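You operate a simulated robot arm through the tools that you are given. There is no shell and no other tool.

You are at the controls of a simulated two-armed robot. One attempt, no reset.

TASK
Dry the wet can in the tunnel and stand it on the tunnel's roof.
Fine: use the tunnel's dryer, off again; carriage back at load; the other cans stay. Set down upright: what you pick out.

Only the result counts: the job must be done as asked and must still hold three seconds after the hand-in. Knocking over, shifting, dropping, spilling or breaking anything else fails it.

THE ROBOT
Two 7-joint arms with two-finger parallel grippers on one trunk that stands fixed in place. Base frame: the origin is at the foot of the trunk, x ahead of it, y to its left, z up. Units: mm, rad, N and s.
The left shoulder is at [70, 130, 1187], the right one opposite. Each reaches about 631 mm from its shoulder. Payload 1.57 kg a hand.
Tool frame (each hand has its own): the origin (TCP) lies between the finger pads and is the grasp point; the fingertips stand 30 mm ahead of it; z points along the fingers, y is the line along which they close. The gripper opens to 80 mm. The fingers are 17 mm wide and 12 mm thick; the gripper's body (40 by 82 mm) begins 80 mm behind the TCP.
Orientation is told as [roll, pitch, yaw] about the base's x, y, z axes, in that order, counted from this pose: with the fingers straight down and closing along the base's y, the tool's x points along the base's -x, its y along +y and its z along -z.

THE INTERFACE
- The arms move only by the tool nudge_tool. It takes "left_plan", "right_plan" or both (then of equal length, played together; a hand with none holds still); each is a list that holds one entry, the list of rows, each a list of 7 numbers: the shift along the tool's x, y, z in cm, then the turn, a rotation vector about the tool's x, y, z in rad, then the closure, from 0 (fully open) to 1 (shut). In form: [[[dx, dy, dz, rx, ry, rz, fingers], ...]]. A call has 1 to 20 rows; each row shifts and turns the commanded pose from where the row before left it, along the tool's axes as they then stand. A row lasts 0.2 s, in which the tool goes at most 50 mm and 0.15 rad; a call with a longer step from one row to the next is refused whole, and so is a gripper value outside its range. Where a pose cannot be reached the arm comes as near as it can. A force on the tool above 40 N (or 10 N above the force at the start of the call, whichever is more), or a blocked arm, ends the call early, and 0.2 s more pass. Each finger travels about 108 mm/s and halts on what it meets, pressing with about 34 N; the grip force reading is that of the motor and also rises with nothing between the fingers. The clock runs only during rows and for 0.2 s after the last one: add rows that do not move to give the fingers time. It gives the time, the measured TCP pose, the force on the tool (base axes), the opening and the grip force at its end, in the units of the frame above (readings bear some noise), with the torque about the TCP (base axes, N m) and any sound that the robot's microphone picked up.
- Cameras (640 x 400 px; columns grow to the right, rows downward): "scene" is now at [135.6, 58.8, 1418.6]; the picture's right is [0.55, -0.84, 0.00], its down [-0.52, -0.34, -0.78] and it looks along [0.65, 0.43, -0.63] (base axes); focal length 250 px, centre (320, 200). "left" rides on the left gripper at [72, 7, -122] in its tool frame; the picture's right is [-0.09, 1.00, 0.00], its down [-0.84, -0.08, -0.54] and it looks along [-0.54, -0.05, 0.84] (tool axes); focal length 238 px, centre (320, 200). "right" rides on the right gripper at [72, -6, -122] in its tool frame; the picture's right is [0.09, 1.00, 0.00], its down [-0.84, 0.08, -0.54] and it looks along [-0.54, 0.05, 0.84] (tool axes); focal length 238 px, centre (320, 200). There is no depth. A picture from a camera that has moved, and an enlarged one, comes with that camera's place and axes in the base frame and with its lens. The place of the scene camera against the robot may be out by one fixed shift of up to 25 mm in any direction.
- capture(camera): a new picture of that camera. The clock stands still meanwhile.
- lift_body(by): slides the trunk up (or, below 0, down) by that many mm; the arms and the scene camera ride with it, the base frame stays. It gives what a move gives, with no picture.
- aim_head(pan, tilt): turns the head with the scene camera to pan (to the left, within 1.501 rad either way) and tilt (down, from -0.506 to 1.204), counted from straight ahead of the robot. It gives what a move gives.
- enlarge(camera, box): a new picture of the part [left, top, right, bottom] of that camera's present view, enlarged. The clock stands still meanwhile.
- close_job(): hands the job in; it is judged then, once.

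Nothing tells you positions but the pictures and the camera data. Unless the task says otherwise, let go and move clear before handing in.

The tools are called after "Call:" as name(argument=value, ...) on one line, values as JSON. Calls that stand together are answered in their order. nudge_tool: Moves the arms, as the interface text tells. Its arguments: {"type":"object","properties":{"left_plan":{"type":"array","items":{"type":"array","items":{"type":"array","items":{"type":"number"}}}},"right_plan":{"type":"array","items":{"type":"array","items":{"type":"array","items":{"type":"number"}}}}},"required":[]} The other tools are called the same way: lift_body (by) moves the trunk up or down; aim_head (pan, tilt) turns the head that bears the scene camera; capture (camera) takes a picture; enlarge (camera, box) takes an enlarged picture of a part of a camera's view; close_job () hands the job in.

At the start:

```text
clock: 0.0
left_ee_pos: [186.0, 206.4, 1269.6]
left_tcp_rot: [-0.003, -0.002, -0.001]
left_ft_force: [-0.2, 0.7, -0.4]
left_wrist_torque: [0.01, 0.0, 0.04]
left_opening: 80.3
left_finger_force: 0.1
right_ee_pos: [225.2, 34.6, 1270.5]
right_tcp_rot: [0.004, -0.003, -0.002]
right_ft_force: [54.6, 2.7, -51.7]
right_wrist_torque: [0.8, 2.61, 0.95]
right_opening: 80.0
right_finger_force: 0.0
trunk travel left (down, up): [-825.0, 115.0]
head pan, tilt (commanded): [0.574, 0.71]
```

scene: 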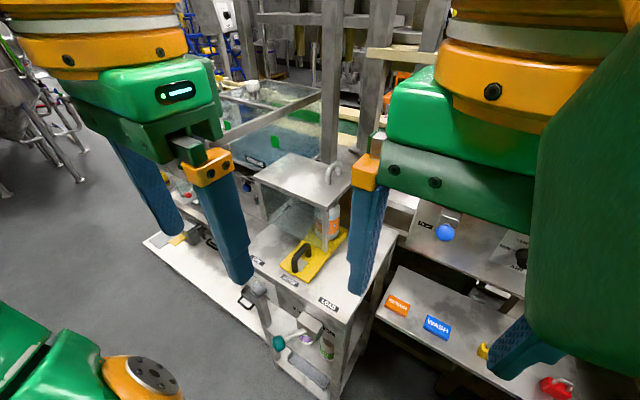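
right: 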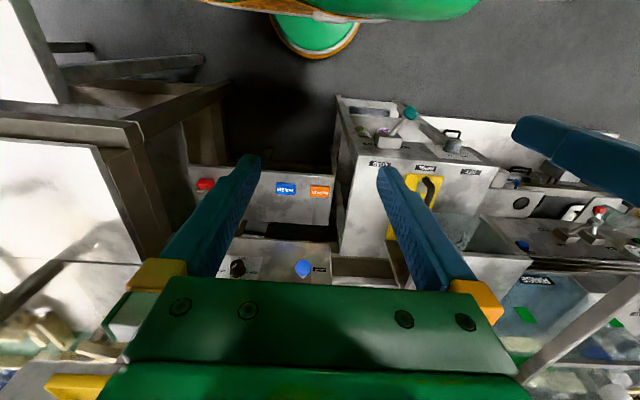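
left: 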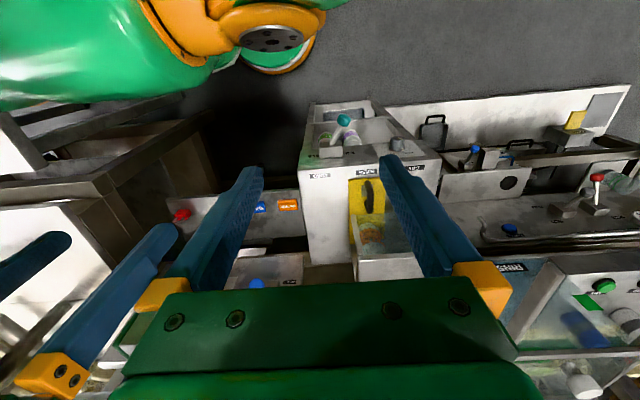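

I see a white cabinet with a LOAD-labelled end, a yellow carriage with a black handle, and an orange-labelled can under a metal roof. I'll look closer before moving anything; the right hand also reads an odd force that I need to understand.

Call:
enlarge(camera="scene", box=[220, 130, 400, 400])

Call:
enlarge(camera="left", box=[280, 90, 460, 290])

Call:
enlarge(camera="right", box=[320, 90, 520, 290])

Call:
enlarge(camera="scene", box=[380, 180, 640, 400])

```text
1.48 times, centred on (310, 265) of scene
camera zoom: at [135.6, 58.8, 1418.6], right [0.55, -0.84, 0.0], down [-0.52, -0.34, -0.78], along [0.65, 0.43, -0.63], focal length 370 px, centre (335, 104)
```

zoom: 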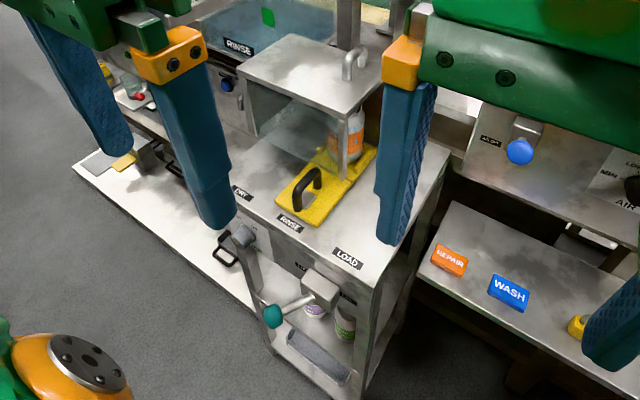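

```text
2.00 times, centred on (370, 190) of left
camera zoom: at [112.2, 214.1, 1390.5], right [0.09, 1.0, 0.0], down [0.84, -0.08, 0.54], along [0.54, -0.05, -0.84], focal length 477 px, centre (220, 220)
```

zoom: 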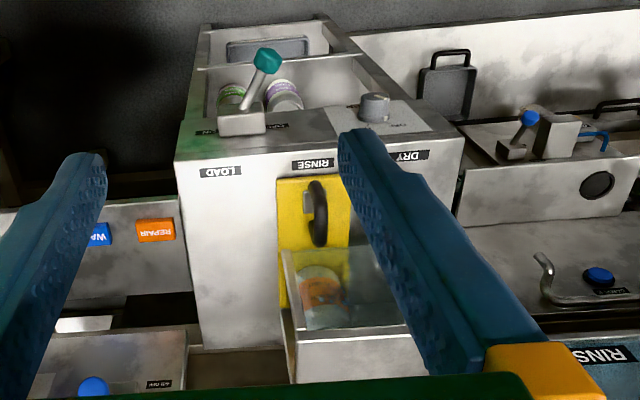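

```text
2.00 times, centred on (420, 190) of right
camera zoom: at [152.9, 27.2, 1391.0], right [-0.09, 1.0, 0.0], down [0.83, 0.07, 0.55], along [0.54, 0.05, -0.84], focal length 477 px, centre (120, 220)
```

zoom: 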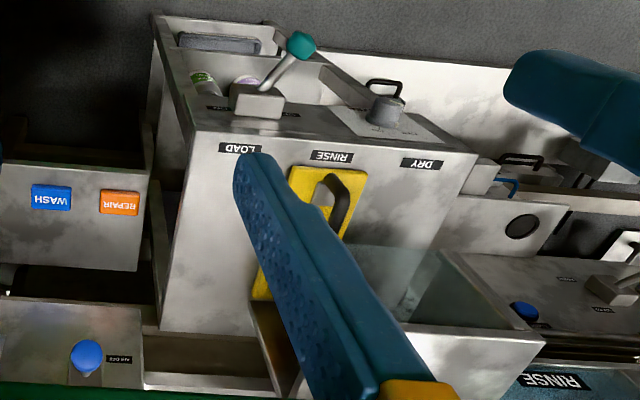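

```text
1.82 times, centred on (510, 290) of scene
camera zoom: at [135.6, 58.8, 1418.6], right [0.55, -0.84, 0.0], down [-0.52, -0.34, -0.78], along [0.65, 0.43, -0.63], focal length 454 px, centre (-26, 36)
```

zoom: 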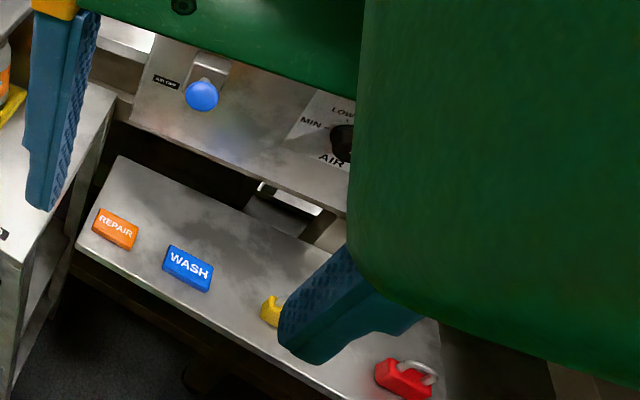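

The right hand reads about 75 N at rest while it seems to hang free, so I'll check around it by panning the head before I move either arm.

Call:
aim_head(pan=0.0, tilt=0.6)

Call:
capture(camera="scene")

Call:
aim_head(pan=1.0, tilt=0.6)

Call:
capture(camera="scene")

Call:
aim_head(pan=-0.5, tilt=0.6)

Call:
capture(camera="scene")

```text
clock: 1.0
left_ee_pos: [184.5, 207.5, 1268.5]
left_tcp_rot: [-0.002, -0.001, -0.002]
left_ft_force: [-0.1, 0.3, 0.5]
left_wrist_torque: [0.03, 0.0, 0.01]
left_opening: 79.9
left_finger_force: 0.2
right_ee_pos: [225.5, 35.1, 1269.0]
right_tcp_rot: [0.003, -0.004, -0.003]
right_ft_force: [0.0, -0.1, 0.7]
right_wrist_torque: [0.02, -0.02, 0.03]
right_opening: 79.9
right_finger_force: 0.0
trunk travel left (down, up): [-825.0, 115.0]
head pan, tilt (commanded): [0.0, 0.6]
```

```text
taken
camera scene: at [152.2, 11.6, 1425.1], right [0.0, -1.0, 0.0], down [-0.57, 0.0, -0.82], along [0.82, 0.0, -0.57], focal length 250 px, centre (320, 200)
```

scene: 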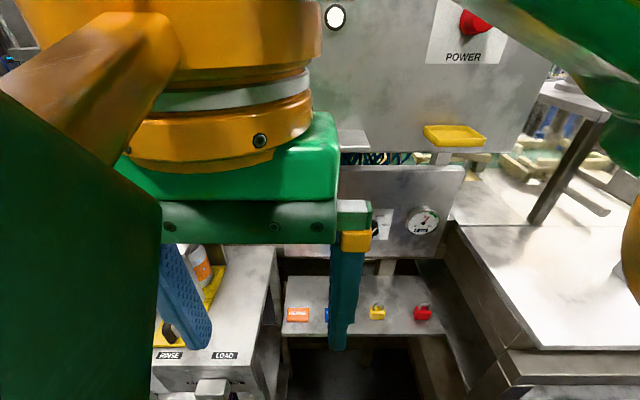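

```text
clock: 2.2
left_ee_pos: [184.8, 207.3, 1267.9]
left_tcp_rot: [-0.002, -0.001, 0.001]
left_ft_force: [0.3, -0.5, -0.9]
left_wrist_torque: [0.01, 0.0, 0.0]
left_opening: 80.2
left_finger_force: 0.1
right_ee_pos: [226.5, 36.7, 1267.3]
right_tcp_rot: [0.004, -0.014, -0.023]
right_ft_force: [54.2, 107.7, -63.1]
right_wrist_torque: [-13.4, 1.3, -9.2]
right_opening: 80.1
right_finger_force: 0.0
trunk travel left (down, up): [-825.0, 115.0]
head pan, tilt (commanded): [1.0, 0.6]
```

```text
taken
camera scene: at [127.7, 72.2, 1424.5], right [0.69, -0.72, 0.0], down [-0.41, -0.39, -0.82], along [0.59, 0.57, -0.57], focal length 250 px, centre (320, 200)
```

scene: 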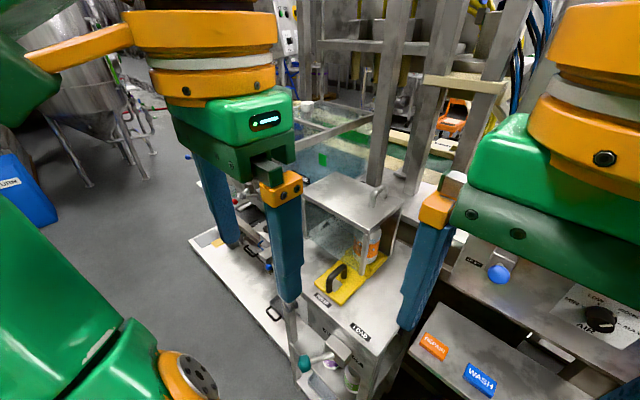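

```text
clock: 3.9
left_ee_pos: [185.8, 206.5, 1267.5]
left_tcp_rot: [-0.001, -0.001, 0.001]
left_ft_force: [-0.1, -0.4, -0.3]
left_wrist_torque: [-0.05, 0.02, 0.0]
left_opening: 80.1
left_finger_force: 0.0
right_ee_pos: [227.5, 34.8, 1269.0]
right_tcp_rot: [0.0, -0.007, -0.002]
right_ft_force: [89.6, -59.6, -47.5]
right_wrist_torque: [7.95, 7.47, 5.66]
right_opening: 79.9
right_finger_force: 0.1
trunk travel left (down, up): [-825.0, 115.0]
head pan, tilt (commanded): [-0.499, 0.6]
```

```text
taken
camera scene: at [150.6, -2.6, 1424.1], right [-0.16, -0.99, 0.0], down [-0.57, 0.09, -0.82], along [0.81, -0.13, -0.57], focal length 250 px, centre (320, 200)
```

scene: 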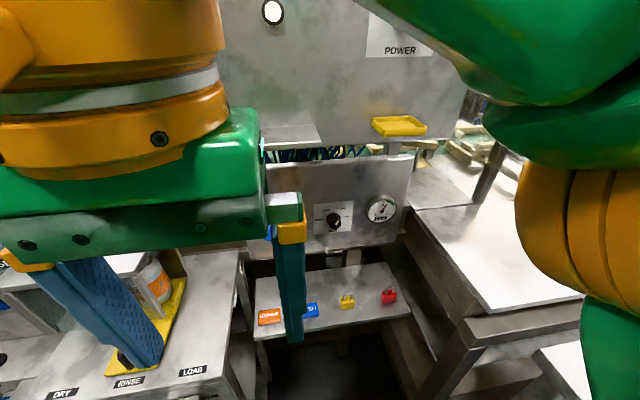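

The head is bumping the right hand (the force vanished at pan 0), so that is the strange reading. I'll return the head to centre, then draw the right hand away to the right.

Call:
aim_head(pan=0.0, tilt=0.6)

Call:
nudge_tool(right_plan=[[[-1, -1, 0, 0, 0, 0, 0], [-1, -2, 0, 0, 0, 0, 0], [-1, -2, 0, 0, 0, 0, 0], [0, -2, 0, 0, 0, 0, 0], [0, -2, 0, 0, 0, 0, 0], [0, -2, 0, 0, 0, 0, 0], [0, -2, 0, 0, 0, 0, 0], [0, -2, 0, 0, 0, 0, 0], [0, -2, 0, 0, 0, 0, 0], [0, -2, 0, 0, 0, 0, 0], [0, -2, 0, 0, 0, 0, 0], [0, -2, 0, 0, 0, 0, 0]]])

Call:
capture(camera="scene")

```text
clock: 4.8
left_ee_pos: [185.1, 207.6, 1269.0]
left_tcp_rot: [-0.001, -0.002, 0.001]
left_ft_force: [0.4, -0.2, -0.4]
left_wrist_torque: [-0.01, -0.01, 0.04]
left_opening: 80.1
left_finger_force: 0.1
right_ee_pos: [224.8, 35.4, 1270.5]
right_tcp_rot: [0.004, -0.003, 0.003]
right_ft_force: [0.3, 1.2, 0.0]
right_wrist_torque: [-0.02, -0.04, 0.05]
right_opening: 80.2
right_finger_force: 0.1
trunk travel left (down, up): [-825.0, 115.0]
head pan, tilt (commanded): [0.0, 0.6]
```

```text
clock: 7.4
left_ee_pos: [185.8, 206.6, 1268.4]
left_tcp_rot: [0.001, -0.002, 0.0]
left_ft_force: [-0.1, 0.4, 1.0]
left_wrist_torque: [0.04, -0.04, 0.0]
left_opening: 80.0
left_finger_force: 0.2
right_ee_pos: [261.4, -193.1, 1262.7]
right_tcp_rot: [0.004, -0.002, -0.003]
right_ft_force: [-0.6, 0.2, -0.9]
right_wrist_torque: [0.03, -0.01, 0.03]
right_opening: 79.8
right_finger_force: 0.1
right hand out of reach, approached as far as the arm can: row 12
trunk travel left (down, up): [-825.0, 115.0]
head pan, tilt (commanded): [0.0, 0.6]
```

```text
taken
camera scene: at [152.8, 10.3, 1425.1], right [0.0, -1.0, 0.0], down [-0.57, 0.0, -0.82], along [0.82, 0.0, -0.57], focal length 250 px, centre (320, 200)
```

scene: 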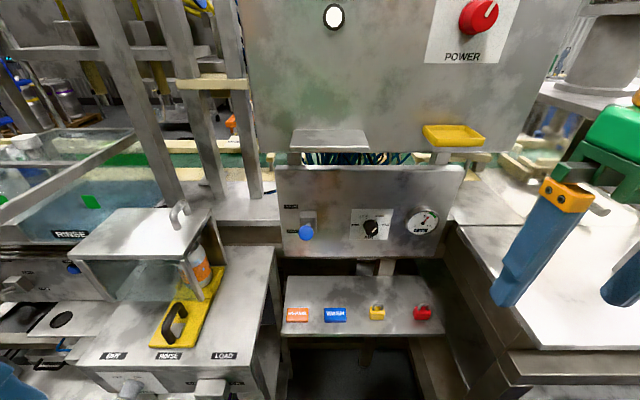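

The view is clear now. I'll enlarge each panel, the tunnel and the can.

Call:
enlarge(camera="scene", box=[70, 180, 290, 400])

Call:
enlarge(camera="scene", box=[270, 0, 510, 160])

Call:
enlarge(camera="scene", box=[270, 160, 470, 340])

Call:
aim_head(pan=0.7, tilt=0.9)

Call:
capture(camera="scene")

Call:
capture(camera="left")

```text
1.82 times, centred on (180, 290) of scene
camera zoom: at [152.8, 10.3, 1425.1], right [0.0, -1.0, 0.0], down [-0.57, 0.0, -0.82], along [0.82, 0.0, -0.57], focal length 454 px, centre (574, 36)
```

zoom: 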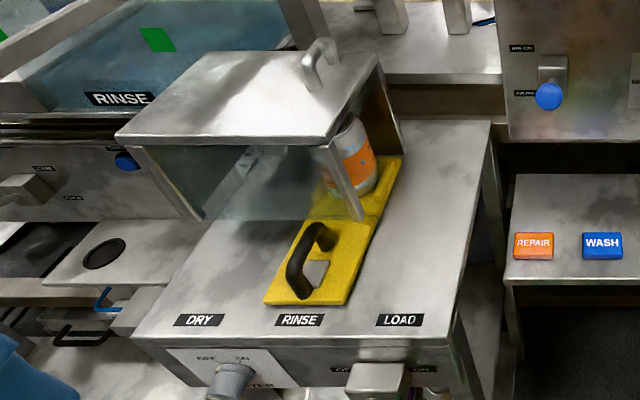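

```text
2.50 times, centred on (390, 80) of scene
camera zoom: at [152.8, 10.3, 1425.1], right [0.0, -1.0, 0.0], down [-0.57, 0.0, -0.82], along [0.82, 0.0, -0.57], focal length 624 px, centre (145, 500)
```

zoom: 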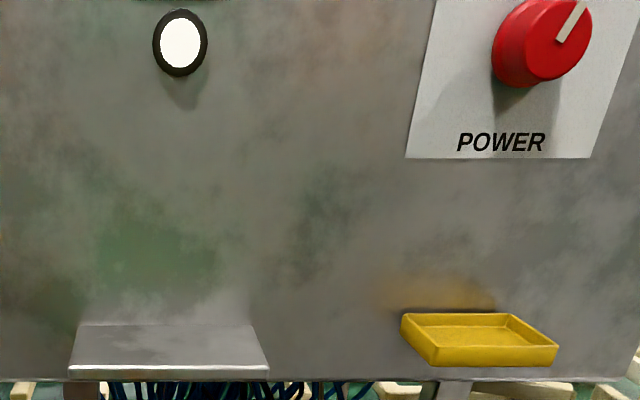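

```text
2.22 times, centred on (370, 250) of scene
camera zoom: at [152.8, 10.3, 1425.1], right [0.0, -1.0, 0.0], down [-0.57, 0.0, -0.82], along [0.82, 0.0, -0.57], focal length 554 px, centre (209, 89)
```

zoom: 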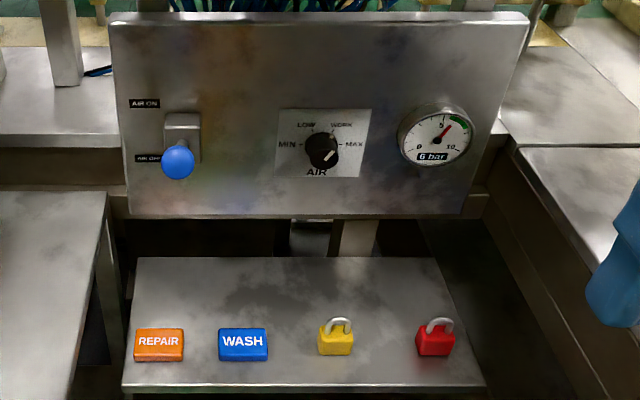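

```text
clock: 8.4
left_ee_pos: [183.4, 207.3, 1268.8]
left_tcp_rot: [-0.003, -0.003, -0.001]
left_ft_force: [0.1, -0.3, 0.6]
left_wrist_torque: [-0.04, 0.0, 0.04]
left_opening: 80.2
left_finger_force: 0.1
right_ee_pos: [260.1, -192.3, 1263.8]
right_tcp_rot: [0.004, -0.006, -0.002]
right_ft_force: [0.3, 0.1, 0.8]
right_wrist_torque: [0.0, 0.0, -0.02]
right_opening: 80.0
right_finger_force: 0.0
trunk travel left (down, up): [-825.0, 115.0]
head pan, tilt (commanded): [0.7, 0.901]
```

```text
taken
camera scene: at [121.6, 60.0, 1400.4], right [0.64, -0.77, 0.0], down [-0.6, -0.5, -0.62], along [0.48, 0.4, -0.78], focal length 250 px, centre (320, 200)
```

scene: 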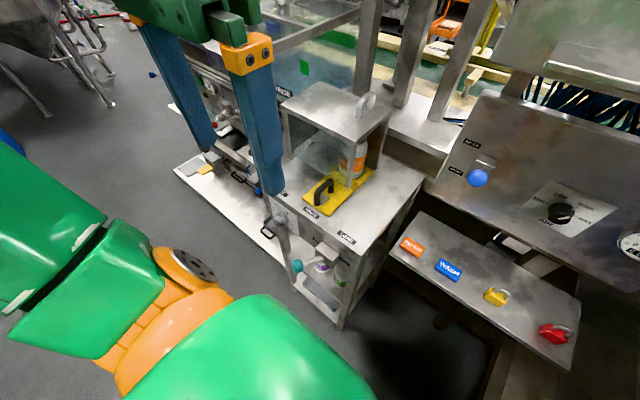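

```text
taken
camera left: at [112.2, 213.9, 1390.5], right [0.09, 1.0, 0.0], down [0.84, -0.08, 0.54], along [0.54, -0.05, -0.84], focal length 238 px, centre (320, 200)
```

left: 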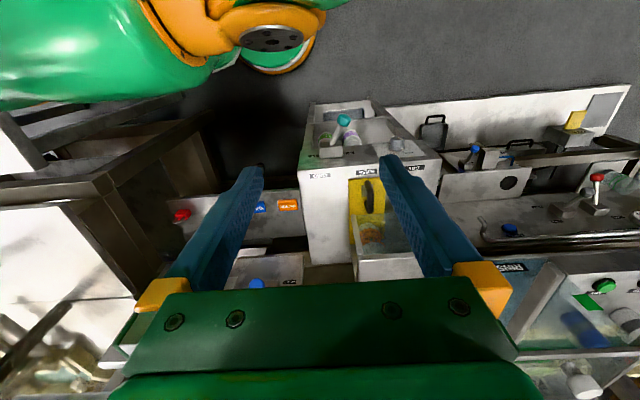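

Call:
enlarge(camera="scene", box=[250, 180, 390, 320])

Call:
enlarge(camera="scene", box=[270, 70, 410, 220])

Call:
enlarge(camera="left", box=[290, 90, 440, 190])

Call:
enlarge(camera="left", box=[420, 90, 640, 270])

```text
2.86 times, centred on (320, 250) of scene
camera zoom: at [121.6, 60.0, 1400.4], right [0.64, -0.77, 0.0], down [-0.6, -0.5, -0.62], along [0.48, 0.4, -0.78], focal length 713 px, centre (320, 57)
```

zoom: 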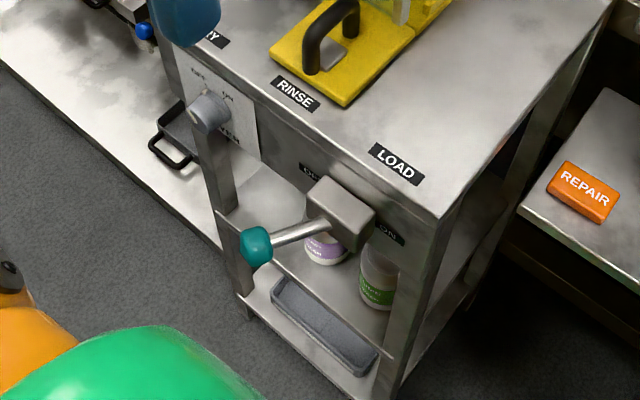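

```text
2.67 times, centred on (340, 145) of scene
camera zoom: at [121.6, 60.0, 1400.4], right [0.64, -0.77, 0.0], down [-0.6, -0.5, -0.62], along [0.48, 0.4, -0.78], focal length 665 px, centre (267, 347)
```

zoom: 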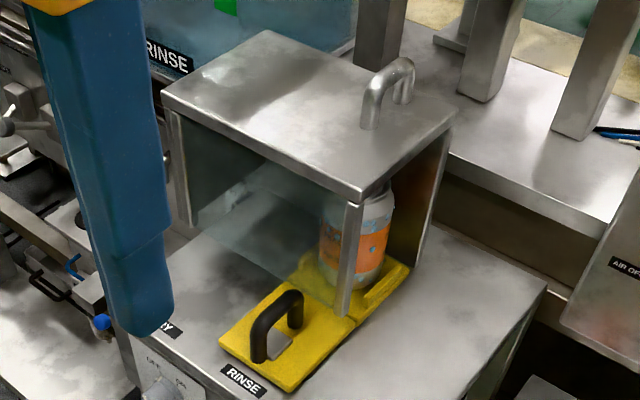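

```text
4.00 times, centred on (365, 140) of left
camera zoom: at [112.2, 213.9, 1390.5], right [0.09, 1.0, 0.0], down [0.84, -0.08, 0.54], along [0.54, -0.05, -0.84], focal length 953 px, centre (140, 440)
```

zoom: 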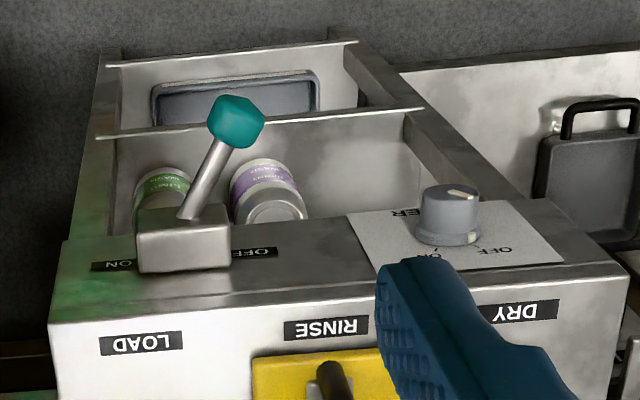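

```text
2.22 times, centred on (530, 180) of left
camera zoom: at [112.2, 213.9, 1390.5], right [0.09, 1.0, 0.0], down [0.84, -0.08, 0.54], along [0.54, -0.05, -0.84], focal length 530 px, centre (-147, 244)
```

zoom: 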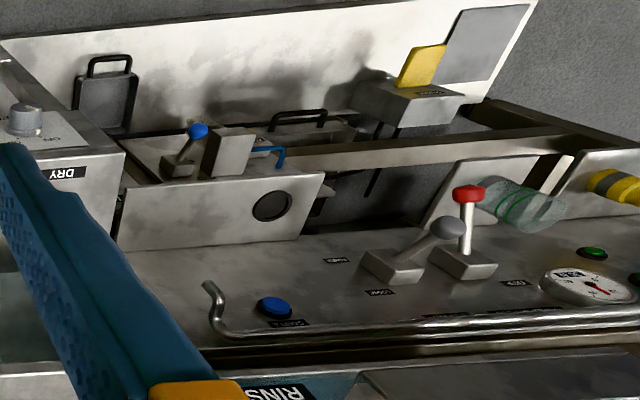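

The tunnel cabinet has a dial at its DRY end and a teal OFF/ON lever at its LOAD end, and the carriage stands at RINSE. I'll bring the left hand lower and further left to read the labels and measure places with its camera.

Call:
nudge_tool(left_plan=[[[0, 2.5, 2, 0, 0, 0, 0], [0, 2.5, 2, 0, 0, 0, 0], [0, 2.5, 2, 0, 0, 0, 0], [0, 2.5, 2, 0, 0, 0, 0], [0, 0, 2, 0, 0, 0, 0], [0, 0, 2, 0, 0, 0, 0], [0, 0, 2, 0, 0, 0, 0]]])

Call:
capture(camera="left")

Call:
capture(camera="scene")

```text
clock: 10.1
left_ee_pos: [184.8, 305.4, 1128.4]
left_tcp_rot: [-0.001, 0.0, 0.0]
left_ft_force: [0.2, 0.5, -0.2]
left_wrist_torque: [-0.01, 0.0, 0.0]
left_opening: 80.0
left_finger_force: 0.1
right_ee_pos: [261.6, -191.7, 1263.9]
right_tcp_rot: [0.003, -0.004, -0.002]
right_ft_force: [0.7, 0.9, -0.2]
right_wrist_torque: [-0.01, -0.04, 0.0]
right_opening: 80.0
right_finger_force: 0.0
trunk travel left (down, up): [-825.0, 115.0]
head pan, tilt (commanded): [0.7, 0.901]
```

```text
taken
camera left: at [112.7, 311.4, 1250.3], right [0.09, 1.0, 0.0], down [0.84, -0.08, 0.54], along [0.54, -0.05, -0.84], focal length 238 px, centre (320, 200)
```

left: 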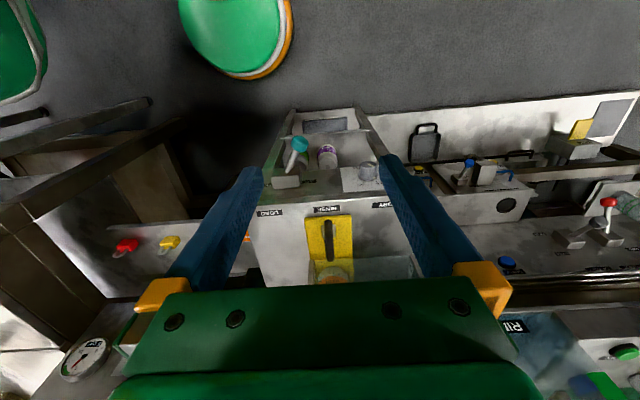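

```text
taken
camera scene: at [121.7, 60.7, 1400.3], right [0.64, -0.76, 0.0], down [-0.6, -0.51, -0.62], along [0.47, 0.4, -0.78], focal length 250 px, centre (320, 200)
```

scene: 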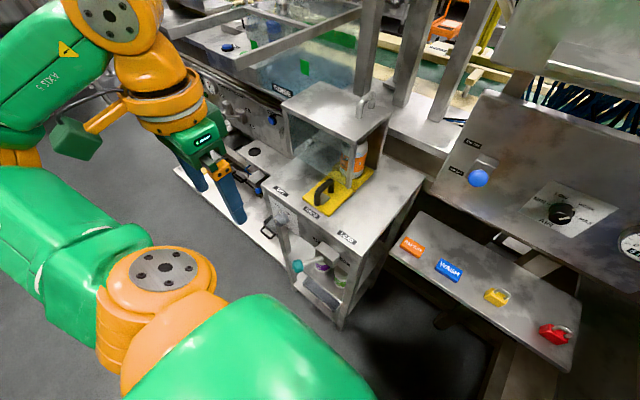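

Call:
enlarge(camera="left", box=[240, 100, 420, 290])

Call:
enlarge(camera="scene", box=[250, 70, 410, 230])

Call:
enlarge(camera="scene", box=[250, 180, 370, 310])

```text
2.11 times, centred on (330, 195) of left
camera zoom: at [112.7, 311.4, 1250.3], right [0.09, 1.0, 0.0], down [0.84, -0.08, 0.54], along [0.54, -0.05, -0.84], focal length 502 px, centre (299, 210)
```

zoom: 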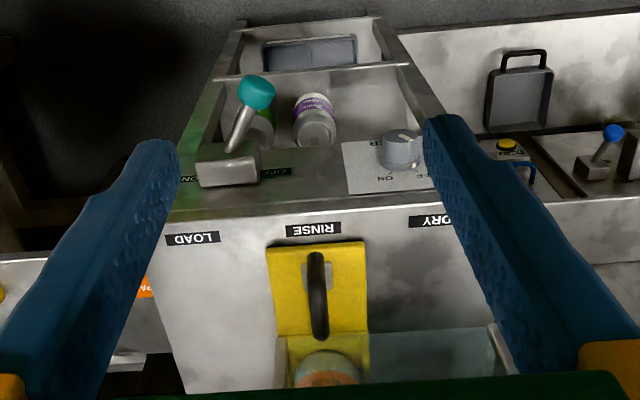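

```text
2.50 times, centred on (330, 150) of scene
camera zoom: at [121.7, 60.7, 1400.3], right [0.64, -0.76, 0.0], down [-0.6, -0.51, -0.62], along [0.47, 0.4, -0.78], focal length 624 px, centre (295, 325)
```

zoom: 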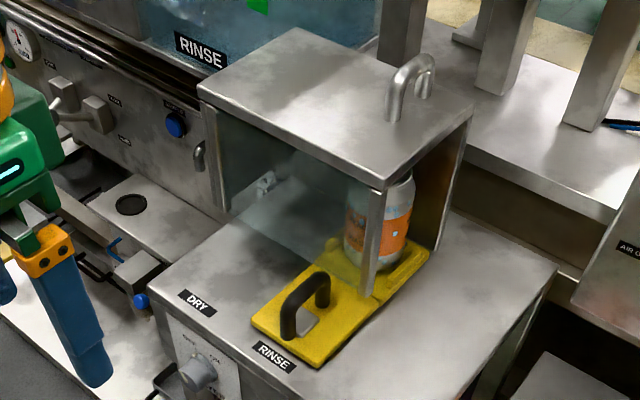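

```text
3.08 times, centred on (310, 245) of scene
camera zoom: at [121.7, 60.7, 1400.3], right [0.64, -0.76, 0.0], down [-0.6, -0.51, -0.62], along [0.47, 0.4, -0.78], focal length 768 px, centre (351, 62)
```

zoom: 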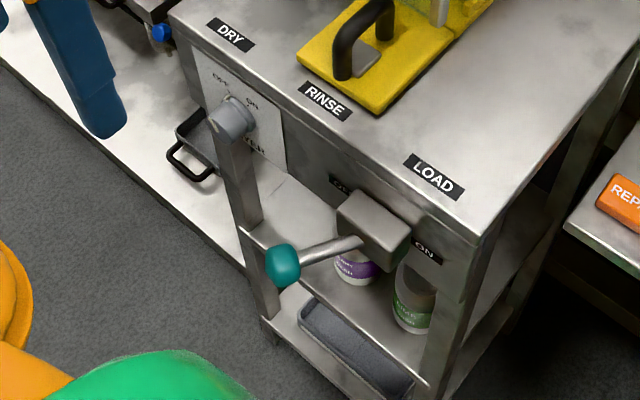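

Call:
enlarge(camera="left", box=[325, 145, 405, 225])

Call:
enlarge(camera="scene", box=[260, 190, 320, 240])

Call:
enlarge(camera="scene", box=[320, 120, 390, 200])

Call:
enlarge(camera="left", box=[265, 130, 345, 210])

```text
5.00 times, centred on (365, 185) of left
camera zoom: at [112.7, 311.4, 1250.3], right [0.09, 1.0, 0.0], down [0.84, -0.08, 0.54], along [0.54, -0.05, -0.84], focal length 1192 px, centre (95, 275)
```

zoom: 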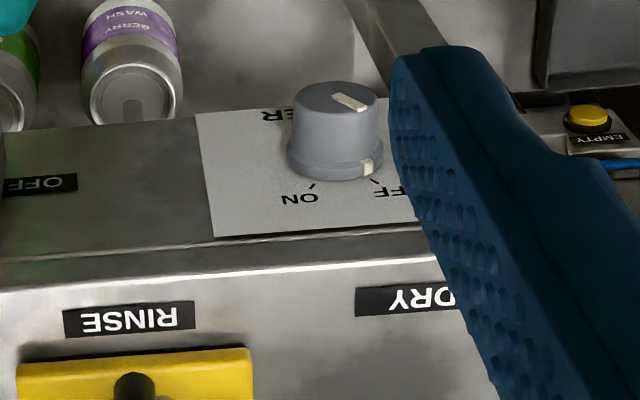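

```text
8.00 times, centred on (290, 215) of scene
camera zoom: at [121.7, 60.7, 1400.3], right [0.64, -0.76, 0.0], down [-0.6, -0.51, -0.62], along [0.47, 0.4, -0.78], focal length 1996 px, centre (560, 80)
```

zoom: 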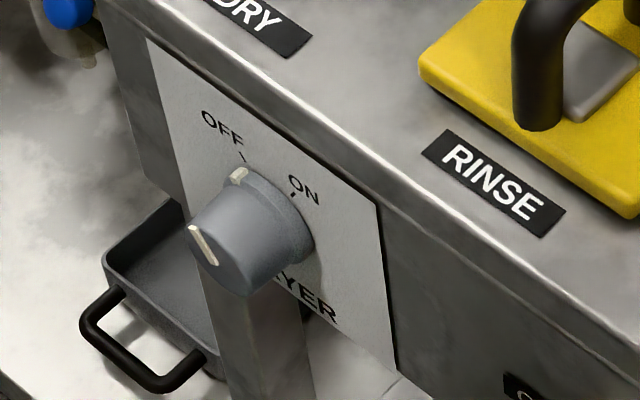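

```text
5.00 times, centred on (355, 160) of scene
camera zoom: at [121.7, 60.7, 1400.3], right [0.64, -0.76, 0.0], down [-0.6, -0.51, -0.62], along [0.47, 0.4, -0.78], focal length 1247 px, centre (145, 400)
```

zoom: 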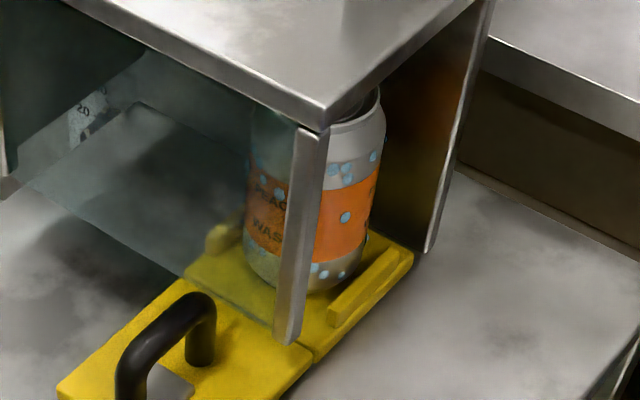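

```text
5.00 times, centred on (305, 170) of left
camera zoom: at [112.7, 311.4, 1250.3], right [0.09, 1.0, 0.0], down [0.84, -0.08, 0.54], along [0.54, -0.05, -0.84], focal length 1192 px, centre (395, 350)
```

zoom: 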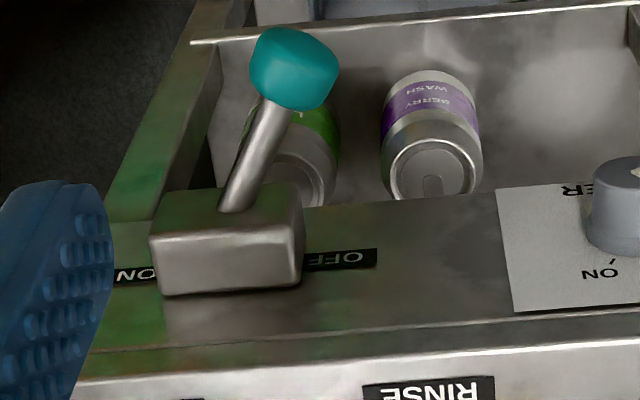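

The dial is labelled DRYER and points to OFF. I place the cabinet top near z 881, LOAD, RINSE and DRY near y 190, 300 and 408, the carriage handle near (405, 299, 925), and the dial near (320, 390, 815). I'll bring the left hand above the handle.

Call:
nudge_tool(left_plan=[[[-2.2, -0.06, 1.0, 0, 0, 0, 0], [-2.2, -0.06, 1.0, 0, 0, 0, 0], [-2.2, -0.06, 1.0, 0, 0, 0, 0], [-2.2, -0.06, 1.0, 0, 0, 0, 0], [-2.2, -0.06, 1.0, 0, 0, 0, 0], [-2.2, -0.06, 1.0, 0, 0, 0, 0], [-2.2, -0.06, 1.0, 0, 0, 0, 0], [-2.2, -0.06, 1.0, 0, 0, 0, 0], [-2.2, -0.06, 1.0, 0, 0, 0, 0], [-2.2, -0.06, 1.0, 0, 0, 0, 0]]])

Call:
capture(camera="left")

Call:
capture(camera="scene")

```text
clock: 12.2
left_ee_pos: [405.4, 300.1, 1027.5]
left_tcp_rot: [0.0, 0.0, 0.0]
left_ft_force: [0.6, -0.1, -0.4]
left_wrist_torque: [-0.01, 0.0, -0.01]
left_opening: 80.0
left_finger_force: 0.1
right_ee_pos: [261.4, -191.6, 1262.7]
right_tcp_rot: [0.003, -0.002, -0.001]
right_ft_force: [-0.1, -0.2, 0.6]
right_wrist_torque: [0.01, -0.01, 0.0]
right_opening: 80.1
right_finger_force: 0.0
trunk travel left (down, up): [-825.0, 115.0]
head pan, tilt (commanded): [0.7, 0.901]
```

```text
taken
camera left: at [332.9, 307.0, 1149.4], right [0.09, 1.0, 0.0], down [0.84, -0.08, 0.54], along [0.54, -0.05, -0.84], focal length 238 px, centre (320, 200)
```

left: 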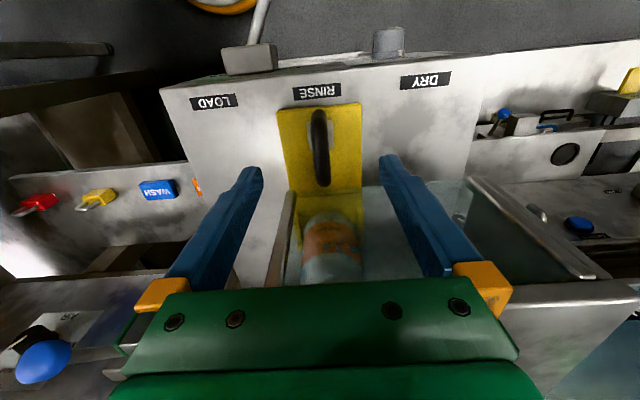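

```text
taken
camera scene: at [123.1, 59.8, 1400.2], right [0.64, -0.77, 0.0], down [-0.6, -0.5, -0.62], along [0.47, 0.4, -0.78], focal length 250 px, centre (320, 200)
```

scene: 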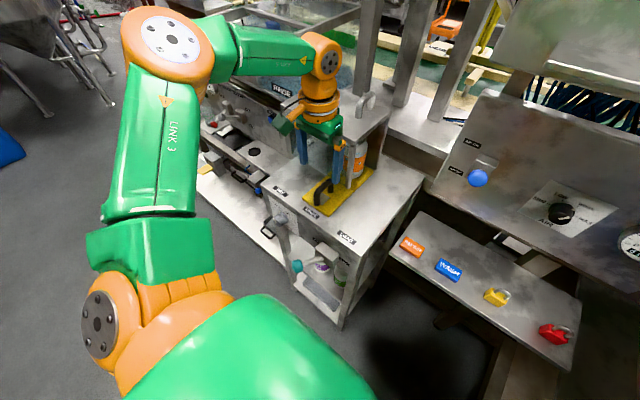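

Call:
enlarge(camera="left", box=[260, 70, 380, 290])

Call:
enlarge(camera="left", box=[210, 30, 430, 170])

Call:
enlarge(camera="scene", box=[270, 80, 400, 220])

```text
1.82 times, centred on (320, 180) of left
camera zoom: at [332.9, 307.0, 1149.4], right [0.09, 1.0, 0.0], down [0.84, -0.08, 0.54], along [0.54, -0.05, -0.84], focal length 433 px, centre (320, 236)
```

zoom: 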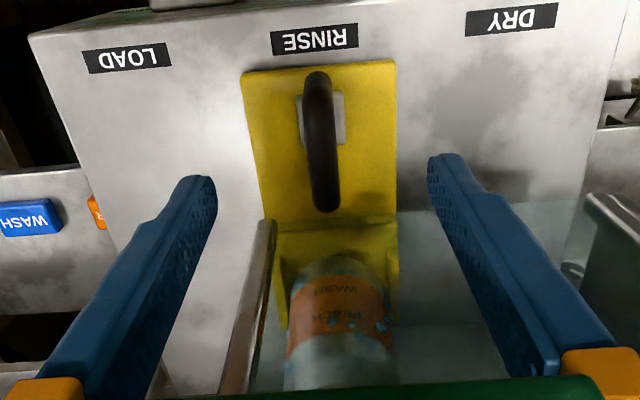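

```text
2.86 times, centred on (320, 100) of left
camera zoom: at [332.9, 307.0, 1149.4], right [0.09, 1.0, 0.0], down [0.84, -0.08, 0.54], along [0.54, -0.05, -0.84], focal length 681 px, centre (320, 486)
```

zoom: 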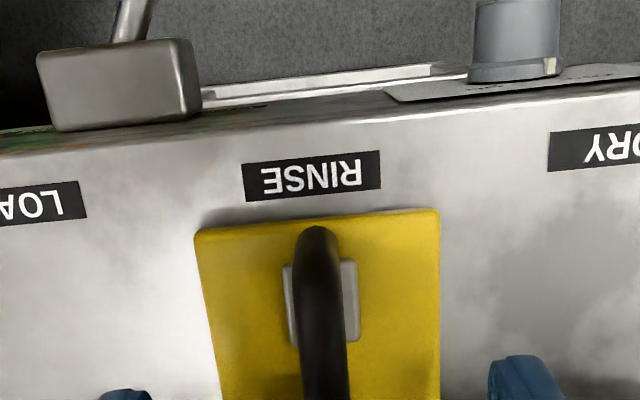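

```text
2.86 times, centred on (335, 150) of scene
camera zoom: at [123.1, 59.8, 1400.2], right [0.64, -0.77, 0.0], down [-0.6, -0.5, -0.62], along [0.47, 0.4, -0.78], focal length 713 px, centre (277, 343)
```

zoom: 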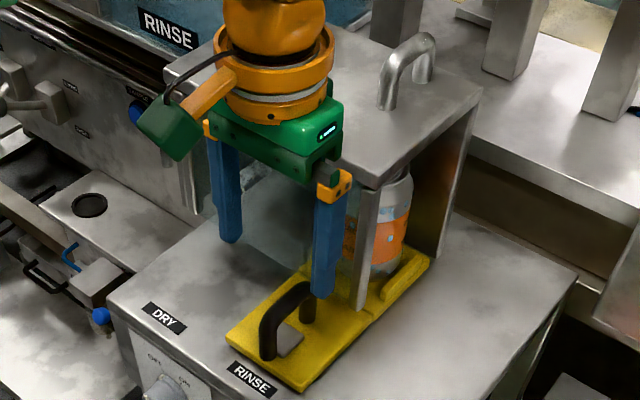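

The handle lies along x at about y 300, from x 385 to 450, with its top near z 930; the wet can is "PEACH WASH" with blue drops. I'll lower the open fingers on both sides of the handle.

Call:
nudge_tool(left_plan=[[[-0.1, 0, 1.6, 0, 0, 0, 0], [-0.1, 0, 1.6, 0, 0, 0, 0], [-0.1, 0, 1.6, 0, 0, 0, 0], [-0.1, 0, 1.6, 0, 0, 0, 0], [-0.1, 0, 1.6, 0, 0, 0, 0], [-0.1, 0, 1.6, 0, 0, 0, 0]]])

Call:
capture(camera="left")

Call:
enlarge(camera="scene", box=[270, 80, 400, 220])

```text
clock: 13.7
left_ee_pos: [411.0, 301.4, 929.1]
left_tcp_rot: [0.0, -0.002, 0.001]
left_ft_force: [1.0, -0.4, -1.2]
left_wrist_torque: [-0.01, 0.02, 0.01]
left_opening: 80.0
left_finger_force: 0.0
right_ee_pos: [260.7, -193.7, 1263.3]
right_tcp_rot: [0.003, -0.003, -0.003]
right_ft_force: [0.3, -0.2, -0.6]
right_wrist_torque: [0.02, 0.02, -0.03]
right_opening: 80.2
right_finger_force: 0.0
trunk travel left (down, up): [-825.0, 115.0]
head pan, tilt (commanded): [0.7, 0.901]
```

```text
taken
camera left: at [338.2, 307.7, 1051.3], right [0.09, 1.0, 0.0], down [0.84, -0.08, 0.54], along [0.54, -0.05, -0.84], focal length 238 px, centre (320, 200)
```

left: 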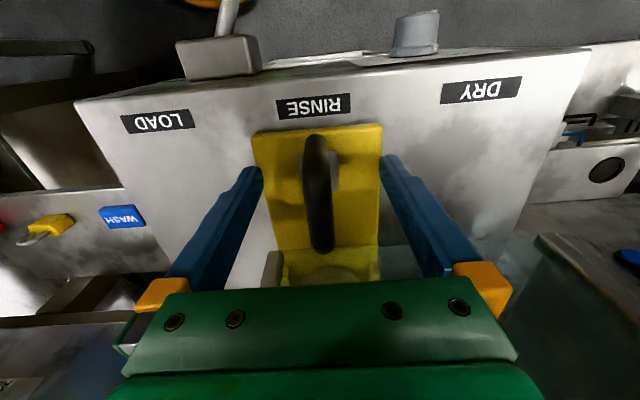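

```text
2.86 times, centred on (335, 150) of scene
camera zoom: at [122.2, 60.2, 1400.3], right [0.64, -0.76, 0.0], down [-0.6, -0.5, -0.62], along [0.47, 0.4, -0.78], focal length 713 px, centre (277, 343)
```

zoom: 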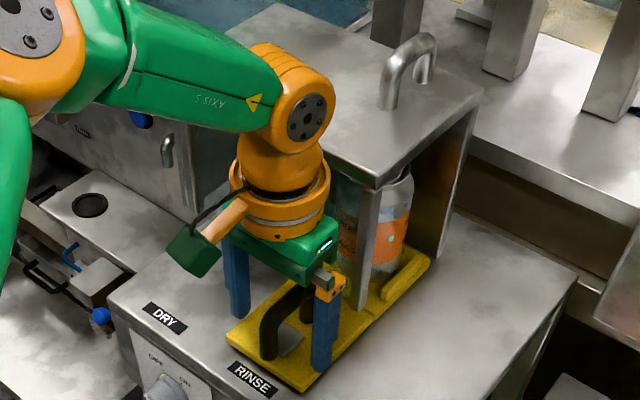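

Call:
enlarge(camera="left", box=[250, 80, 390, 290])

Call:
nudge_tool(left_plan=[[[0, 0, 0, 0, 0, 0, 0.5], [0, 0, 0, 0, 0, 0, 0.8], [0, 0, 0, 0, 0, 0, 1], [0, 0, 0, 0, 0, 0, 1]]])

Call:
capture(camera="left")

```text
1.90 times, centred on (320, 185) of left
camera zoom: at [338.2, 307.7, 1051.3], right [0.09, 1.0, 0.0], down [0.84, -0.08, 0.54], along [0.54, -0.05, -0.84], focal length 454 px, centre (320, 229)
```

zoom: 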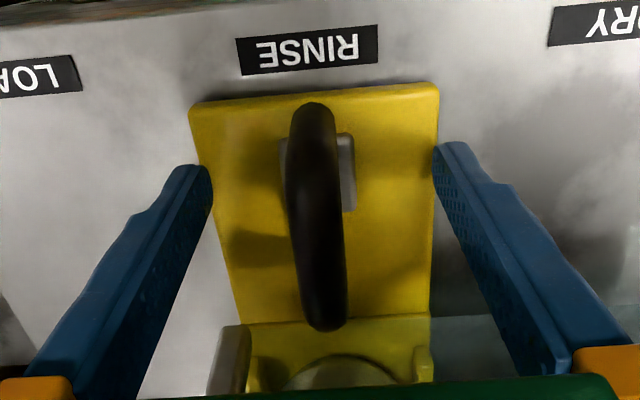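

```text
clock: 14.7
left_ee_pos: [410.1, 300.4, 929.0]
left_tcp_rot: [0.0, -0.002, 0.0]
left_ft_force: [0.3, -0.7, 1.6]
left_wrist_torque: [0.02, -0.27, 0.01]
left_opening: 15.8
left_finger_force: 31.5
right_ee_pos: [258.6, -192.9, 1263.2]
right_tcp_rot: [0.004, -0.005, -0.002]
right_ft_force: [0.4, 0.1, -0.1]
right_wrist_torque: [0.0, 0.02, -0.04]
right_opening: 79.9
right_finger_force: 0.1
trunk travel left (down, up): [-825.0, 115.0]
head pan, tilt (commanded): [0.7, 0.901]
```

```text
taken
camera left: at [337.6, 307.3, 1051.9], right [0.09, 1.0, 0.0], down [0.84, -0.08, 0.54], along [0.54, -0.05, -0.84], focal length 238 px, centre (320, 200)
```

left: 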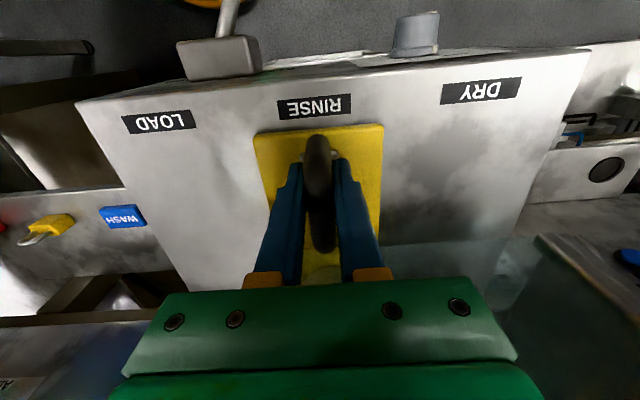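

The handle is held (15.8 mm). I'll slide it gently toward DRY, testing a short stretch first.

Call:
nudge_tool(left_plan=[[[0, 0.3, 0, 0, 0, 0, 1], [0, 0.5, 0, 0, 0, 0, 1], [0, 0.6, 0, 0, 0, 0, 1], [0, 0.6, 0, 0, 0, 0, 1]]])

Call:
capture(camera="left")

```text
clock: 15.7
left_ee_pos: [409.1, 323.7, 929.5]
left_tcp_rot: [-0.001, -0.001, 0.0]
left_ft_force: [-3.0, -0.5, -11.8]
left_wrist_torque: [-0.1, 0.17, -0.09]
left_opening: 15.9
left_finger_force: 30.8
right_ee_pos: [261.8, -191.0, 1263.4]
right_tcp_rot: [-0.001, -0.003, -0.001]
right_ft_force: [-0.2, -0.7, 0.0]
right_wrist_torque: [0.04, 0.0, -0.01]
right_opening: 80.0
right_finger_force: 0.1
trunk travel left (down, up): [-825.0, 115.0]
head pan, tilt (commanded): [0.7, 0.901]
```

```text
taken
camera left: at [337.8, 329.4, 1052.1], right [0.09, 1.0, 0.0], down [0.84, -0.08, 0.54], along [0.54, -0.05, -0.84], focal length 238 px, centre (320, 200)
```

left: 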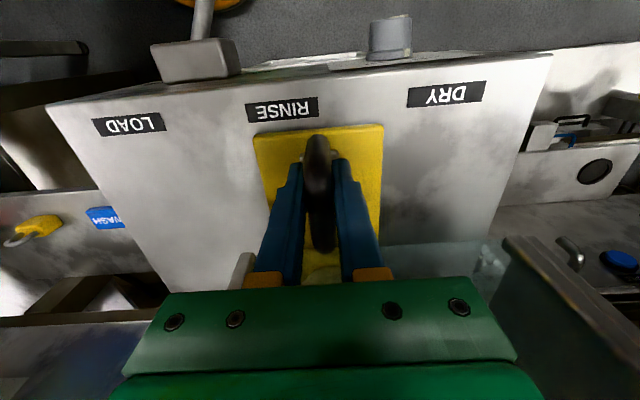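

Call:
nudge_tool(left_plan=[[[0, 0.6, 0, 0, 0, 0, 1], [0, 0.8, 0, 0, 0, 0, 1], [0, 0.8, 0, 0, 0, 0, 1], [0, 0.8, 0, 0, 0, 0, 1], [0, 0.8, 0, 0, 0, 0, 1], [0, 0.8, 0, 0, 0, 0, 1], [0, 0.8, 0, 0, 0, 0, 1], [0, 0.8, 0, 0, 0, 0, 1], [0, 0.8, 0, 0, 0, 0, 1], [0, 0.8, 0, 0, 0, 0, 1], [0, 0.5, 0, 0, 0, 0, 1], [0, 0.3, 0, 0, 0, 0, 1]]])

Call:
capture(camera="left")

Call:
enlarge(camera="scene", box=[230, 80, 400, 240])

```text
clock: 18.2
left_ee_pos: [375.6, 365.9, 944.3]
left_tcp_rot: [0.002, 0.0, 0.003]
left_ft_force: [-0.6, -0.7, 0.2]
left_wrist_torque: [-0.02, 0.0, 0.04]
left_opening: 0.0
left_finger_force: 21.1
left hand out of reach, approached as far as the arm can: row 1, 2, 3, 4, 5, 6, 7, 8, 9, 10, 11
right_ee_pos: [263.5, -193.1, 1262.9]
right_tcp_rot: [0.003, -0.002, -0.002]
right_ft_force: [-0.2, 0.5, 0.5]
right_wrist_torque: [0.01, 0.01, -0.02]
right_opening: 79.9
right_finger_force: 0.1
trunk travel left (down, up): [-825.0, 115.0]
head pan, tilt (commanded): [0.7, 0.901]
```

```text
taken
camera left: at [302.6, 373.4, 1065.9], right [0.09, 1.0, 0.0], down [0.84, -0.08, 0.54], along [0.54, -0.05, -0.84], focal length 238 px, centre (320, 200)
```

left: 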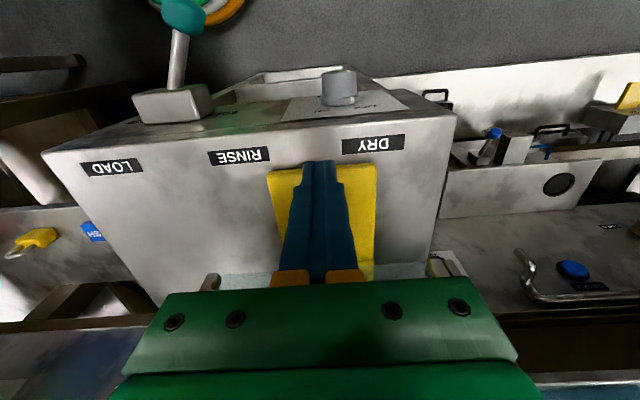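

```text
2.50 times, centred on (315, 160) of scene
camera zoom: at [125.5, 60.3, 1400.0], right [0.64, -0.76, 0.0], down [-0.6, -0.51, -0.62], along [0.47, 0.4, -0.79], focal length 624 px, centre (332, 300)
```

zoom: 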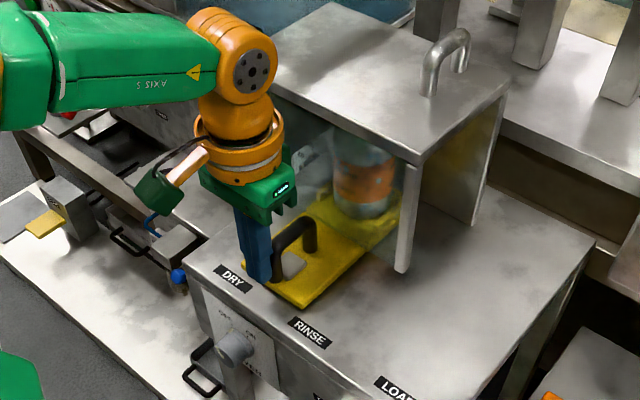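

The arm ran out of reach with straight-down fingers and slipped off the handle. The carriage is now partway to DRY and the can is upright. I'll back off and rise, then tilt the fingers forward so the wrist stays nearer the shoulder.

Call:
nudge_tool(left_plan=[[[3, 0, 0, 0, 0, 0, 1], [3, 0, 0, 0, 0, 0, 1], [0, 0, -2.5, 0, 0, 0, 1], [0, 0, -2.5, 0, 0, 0, 1], [0, 0, -2.5, 0, 0, 0, 0.5], [0, 0, 0, 0, 0, 0, 0]]])

Call:
capture(camera="left")

```text
clock: 19.6
left_ee_pos: [314.3, 369.8, 1020.2]
left_tcp_rot: [-0.001, -0.001, 0.002]
left_ft_force: [0.6, -0.7, 0.5]
left_wrist_torque: [0.02, 0.0, 0.03]
left_opening: 80.2
left_finger_force: 0.0
right_ee_pos: [259.3, -193.2, 1264.0]
right_tcp_rot: [0.003, -0.004, -0.002]
right_ft_force: [-0.3, -0.2, -0.6]
right_wrist_torque: [0.0, 0.02, -0.03]
right_opening: 79.8
right_finger_force: 0.0
trunk travel left (down, up): [-825.0, 115.0]
head pan, tilt (commanded): [0.7, 0.901]
```

```text
taken
camera left: at [241.3, 377.0, 1142.0], right [0.09, 1.0, 0.0], down [0.84, -0.08, 0.54], along [0.54, -0.05, -0.84], focal length 238 px, centre (320, 200)
```

left: 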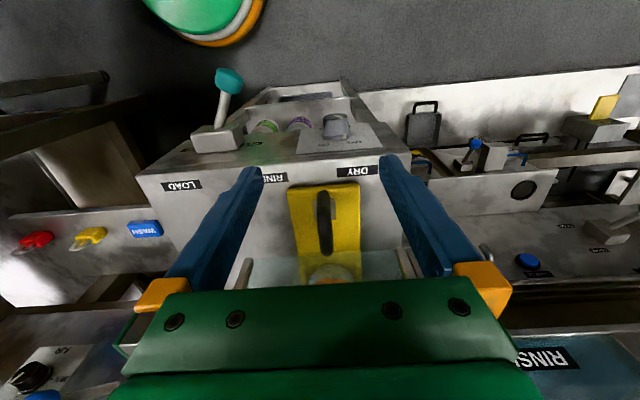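

Call:
enlarge(camera="left", box=[250, 80, 400, 190])

Call:
enlarge(camera="left", box=[300, 105, 380, 165])

```text
3.64 times, centred on (325, 135) of left
camera zoom: at [241.3, 377.0, 1142.0], right [0.09, 1.0, 0.0], down [0.84, -0.08, 0.54], along [0.54, -0.05, -0.84], focal length 867 px, centre (302, 436)
```

zoom: 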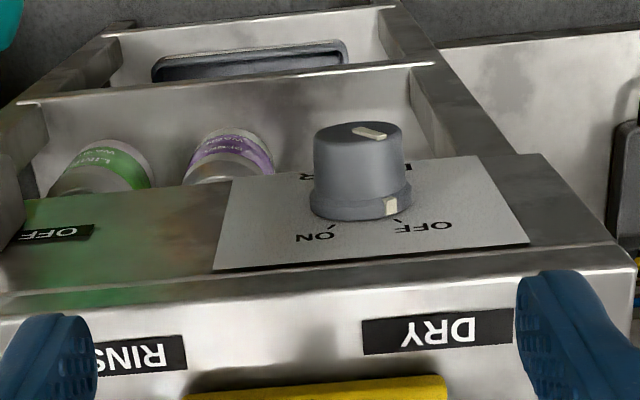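

```text
6.67 times, centred on (340, 135) of left
camera zoom: at [241.3, 377.0, 1142.0], right [0.09, 1.0, 0.0], down [0.84, -0.08, 0.54], along [0.54, -0.05, -0.84], focal length 1589 px, centre (187, 633)
```

zoom: 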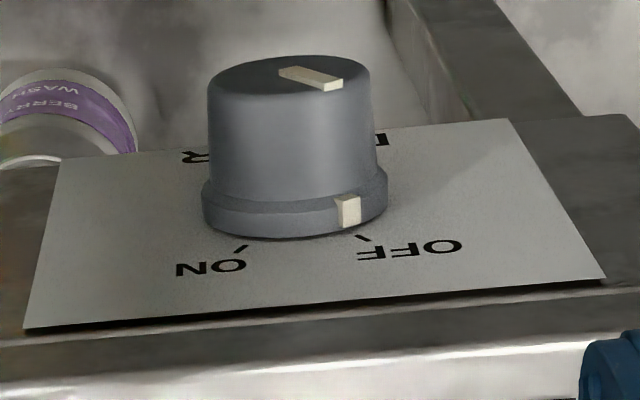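

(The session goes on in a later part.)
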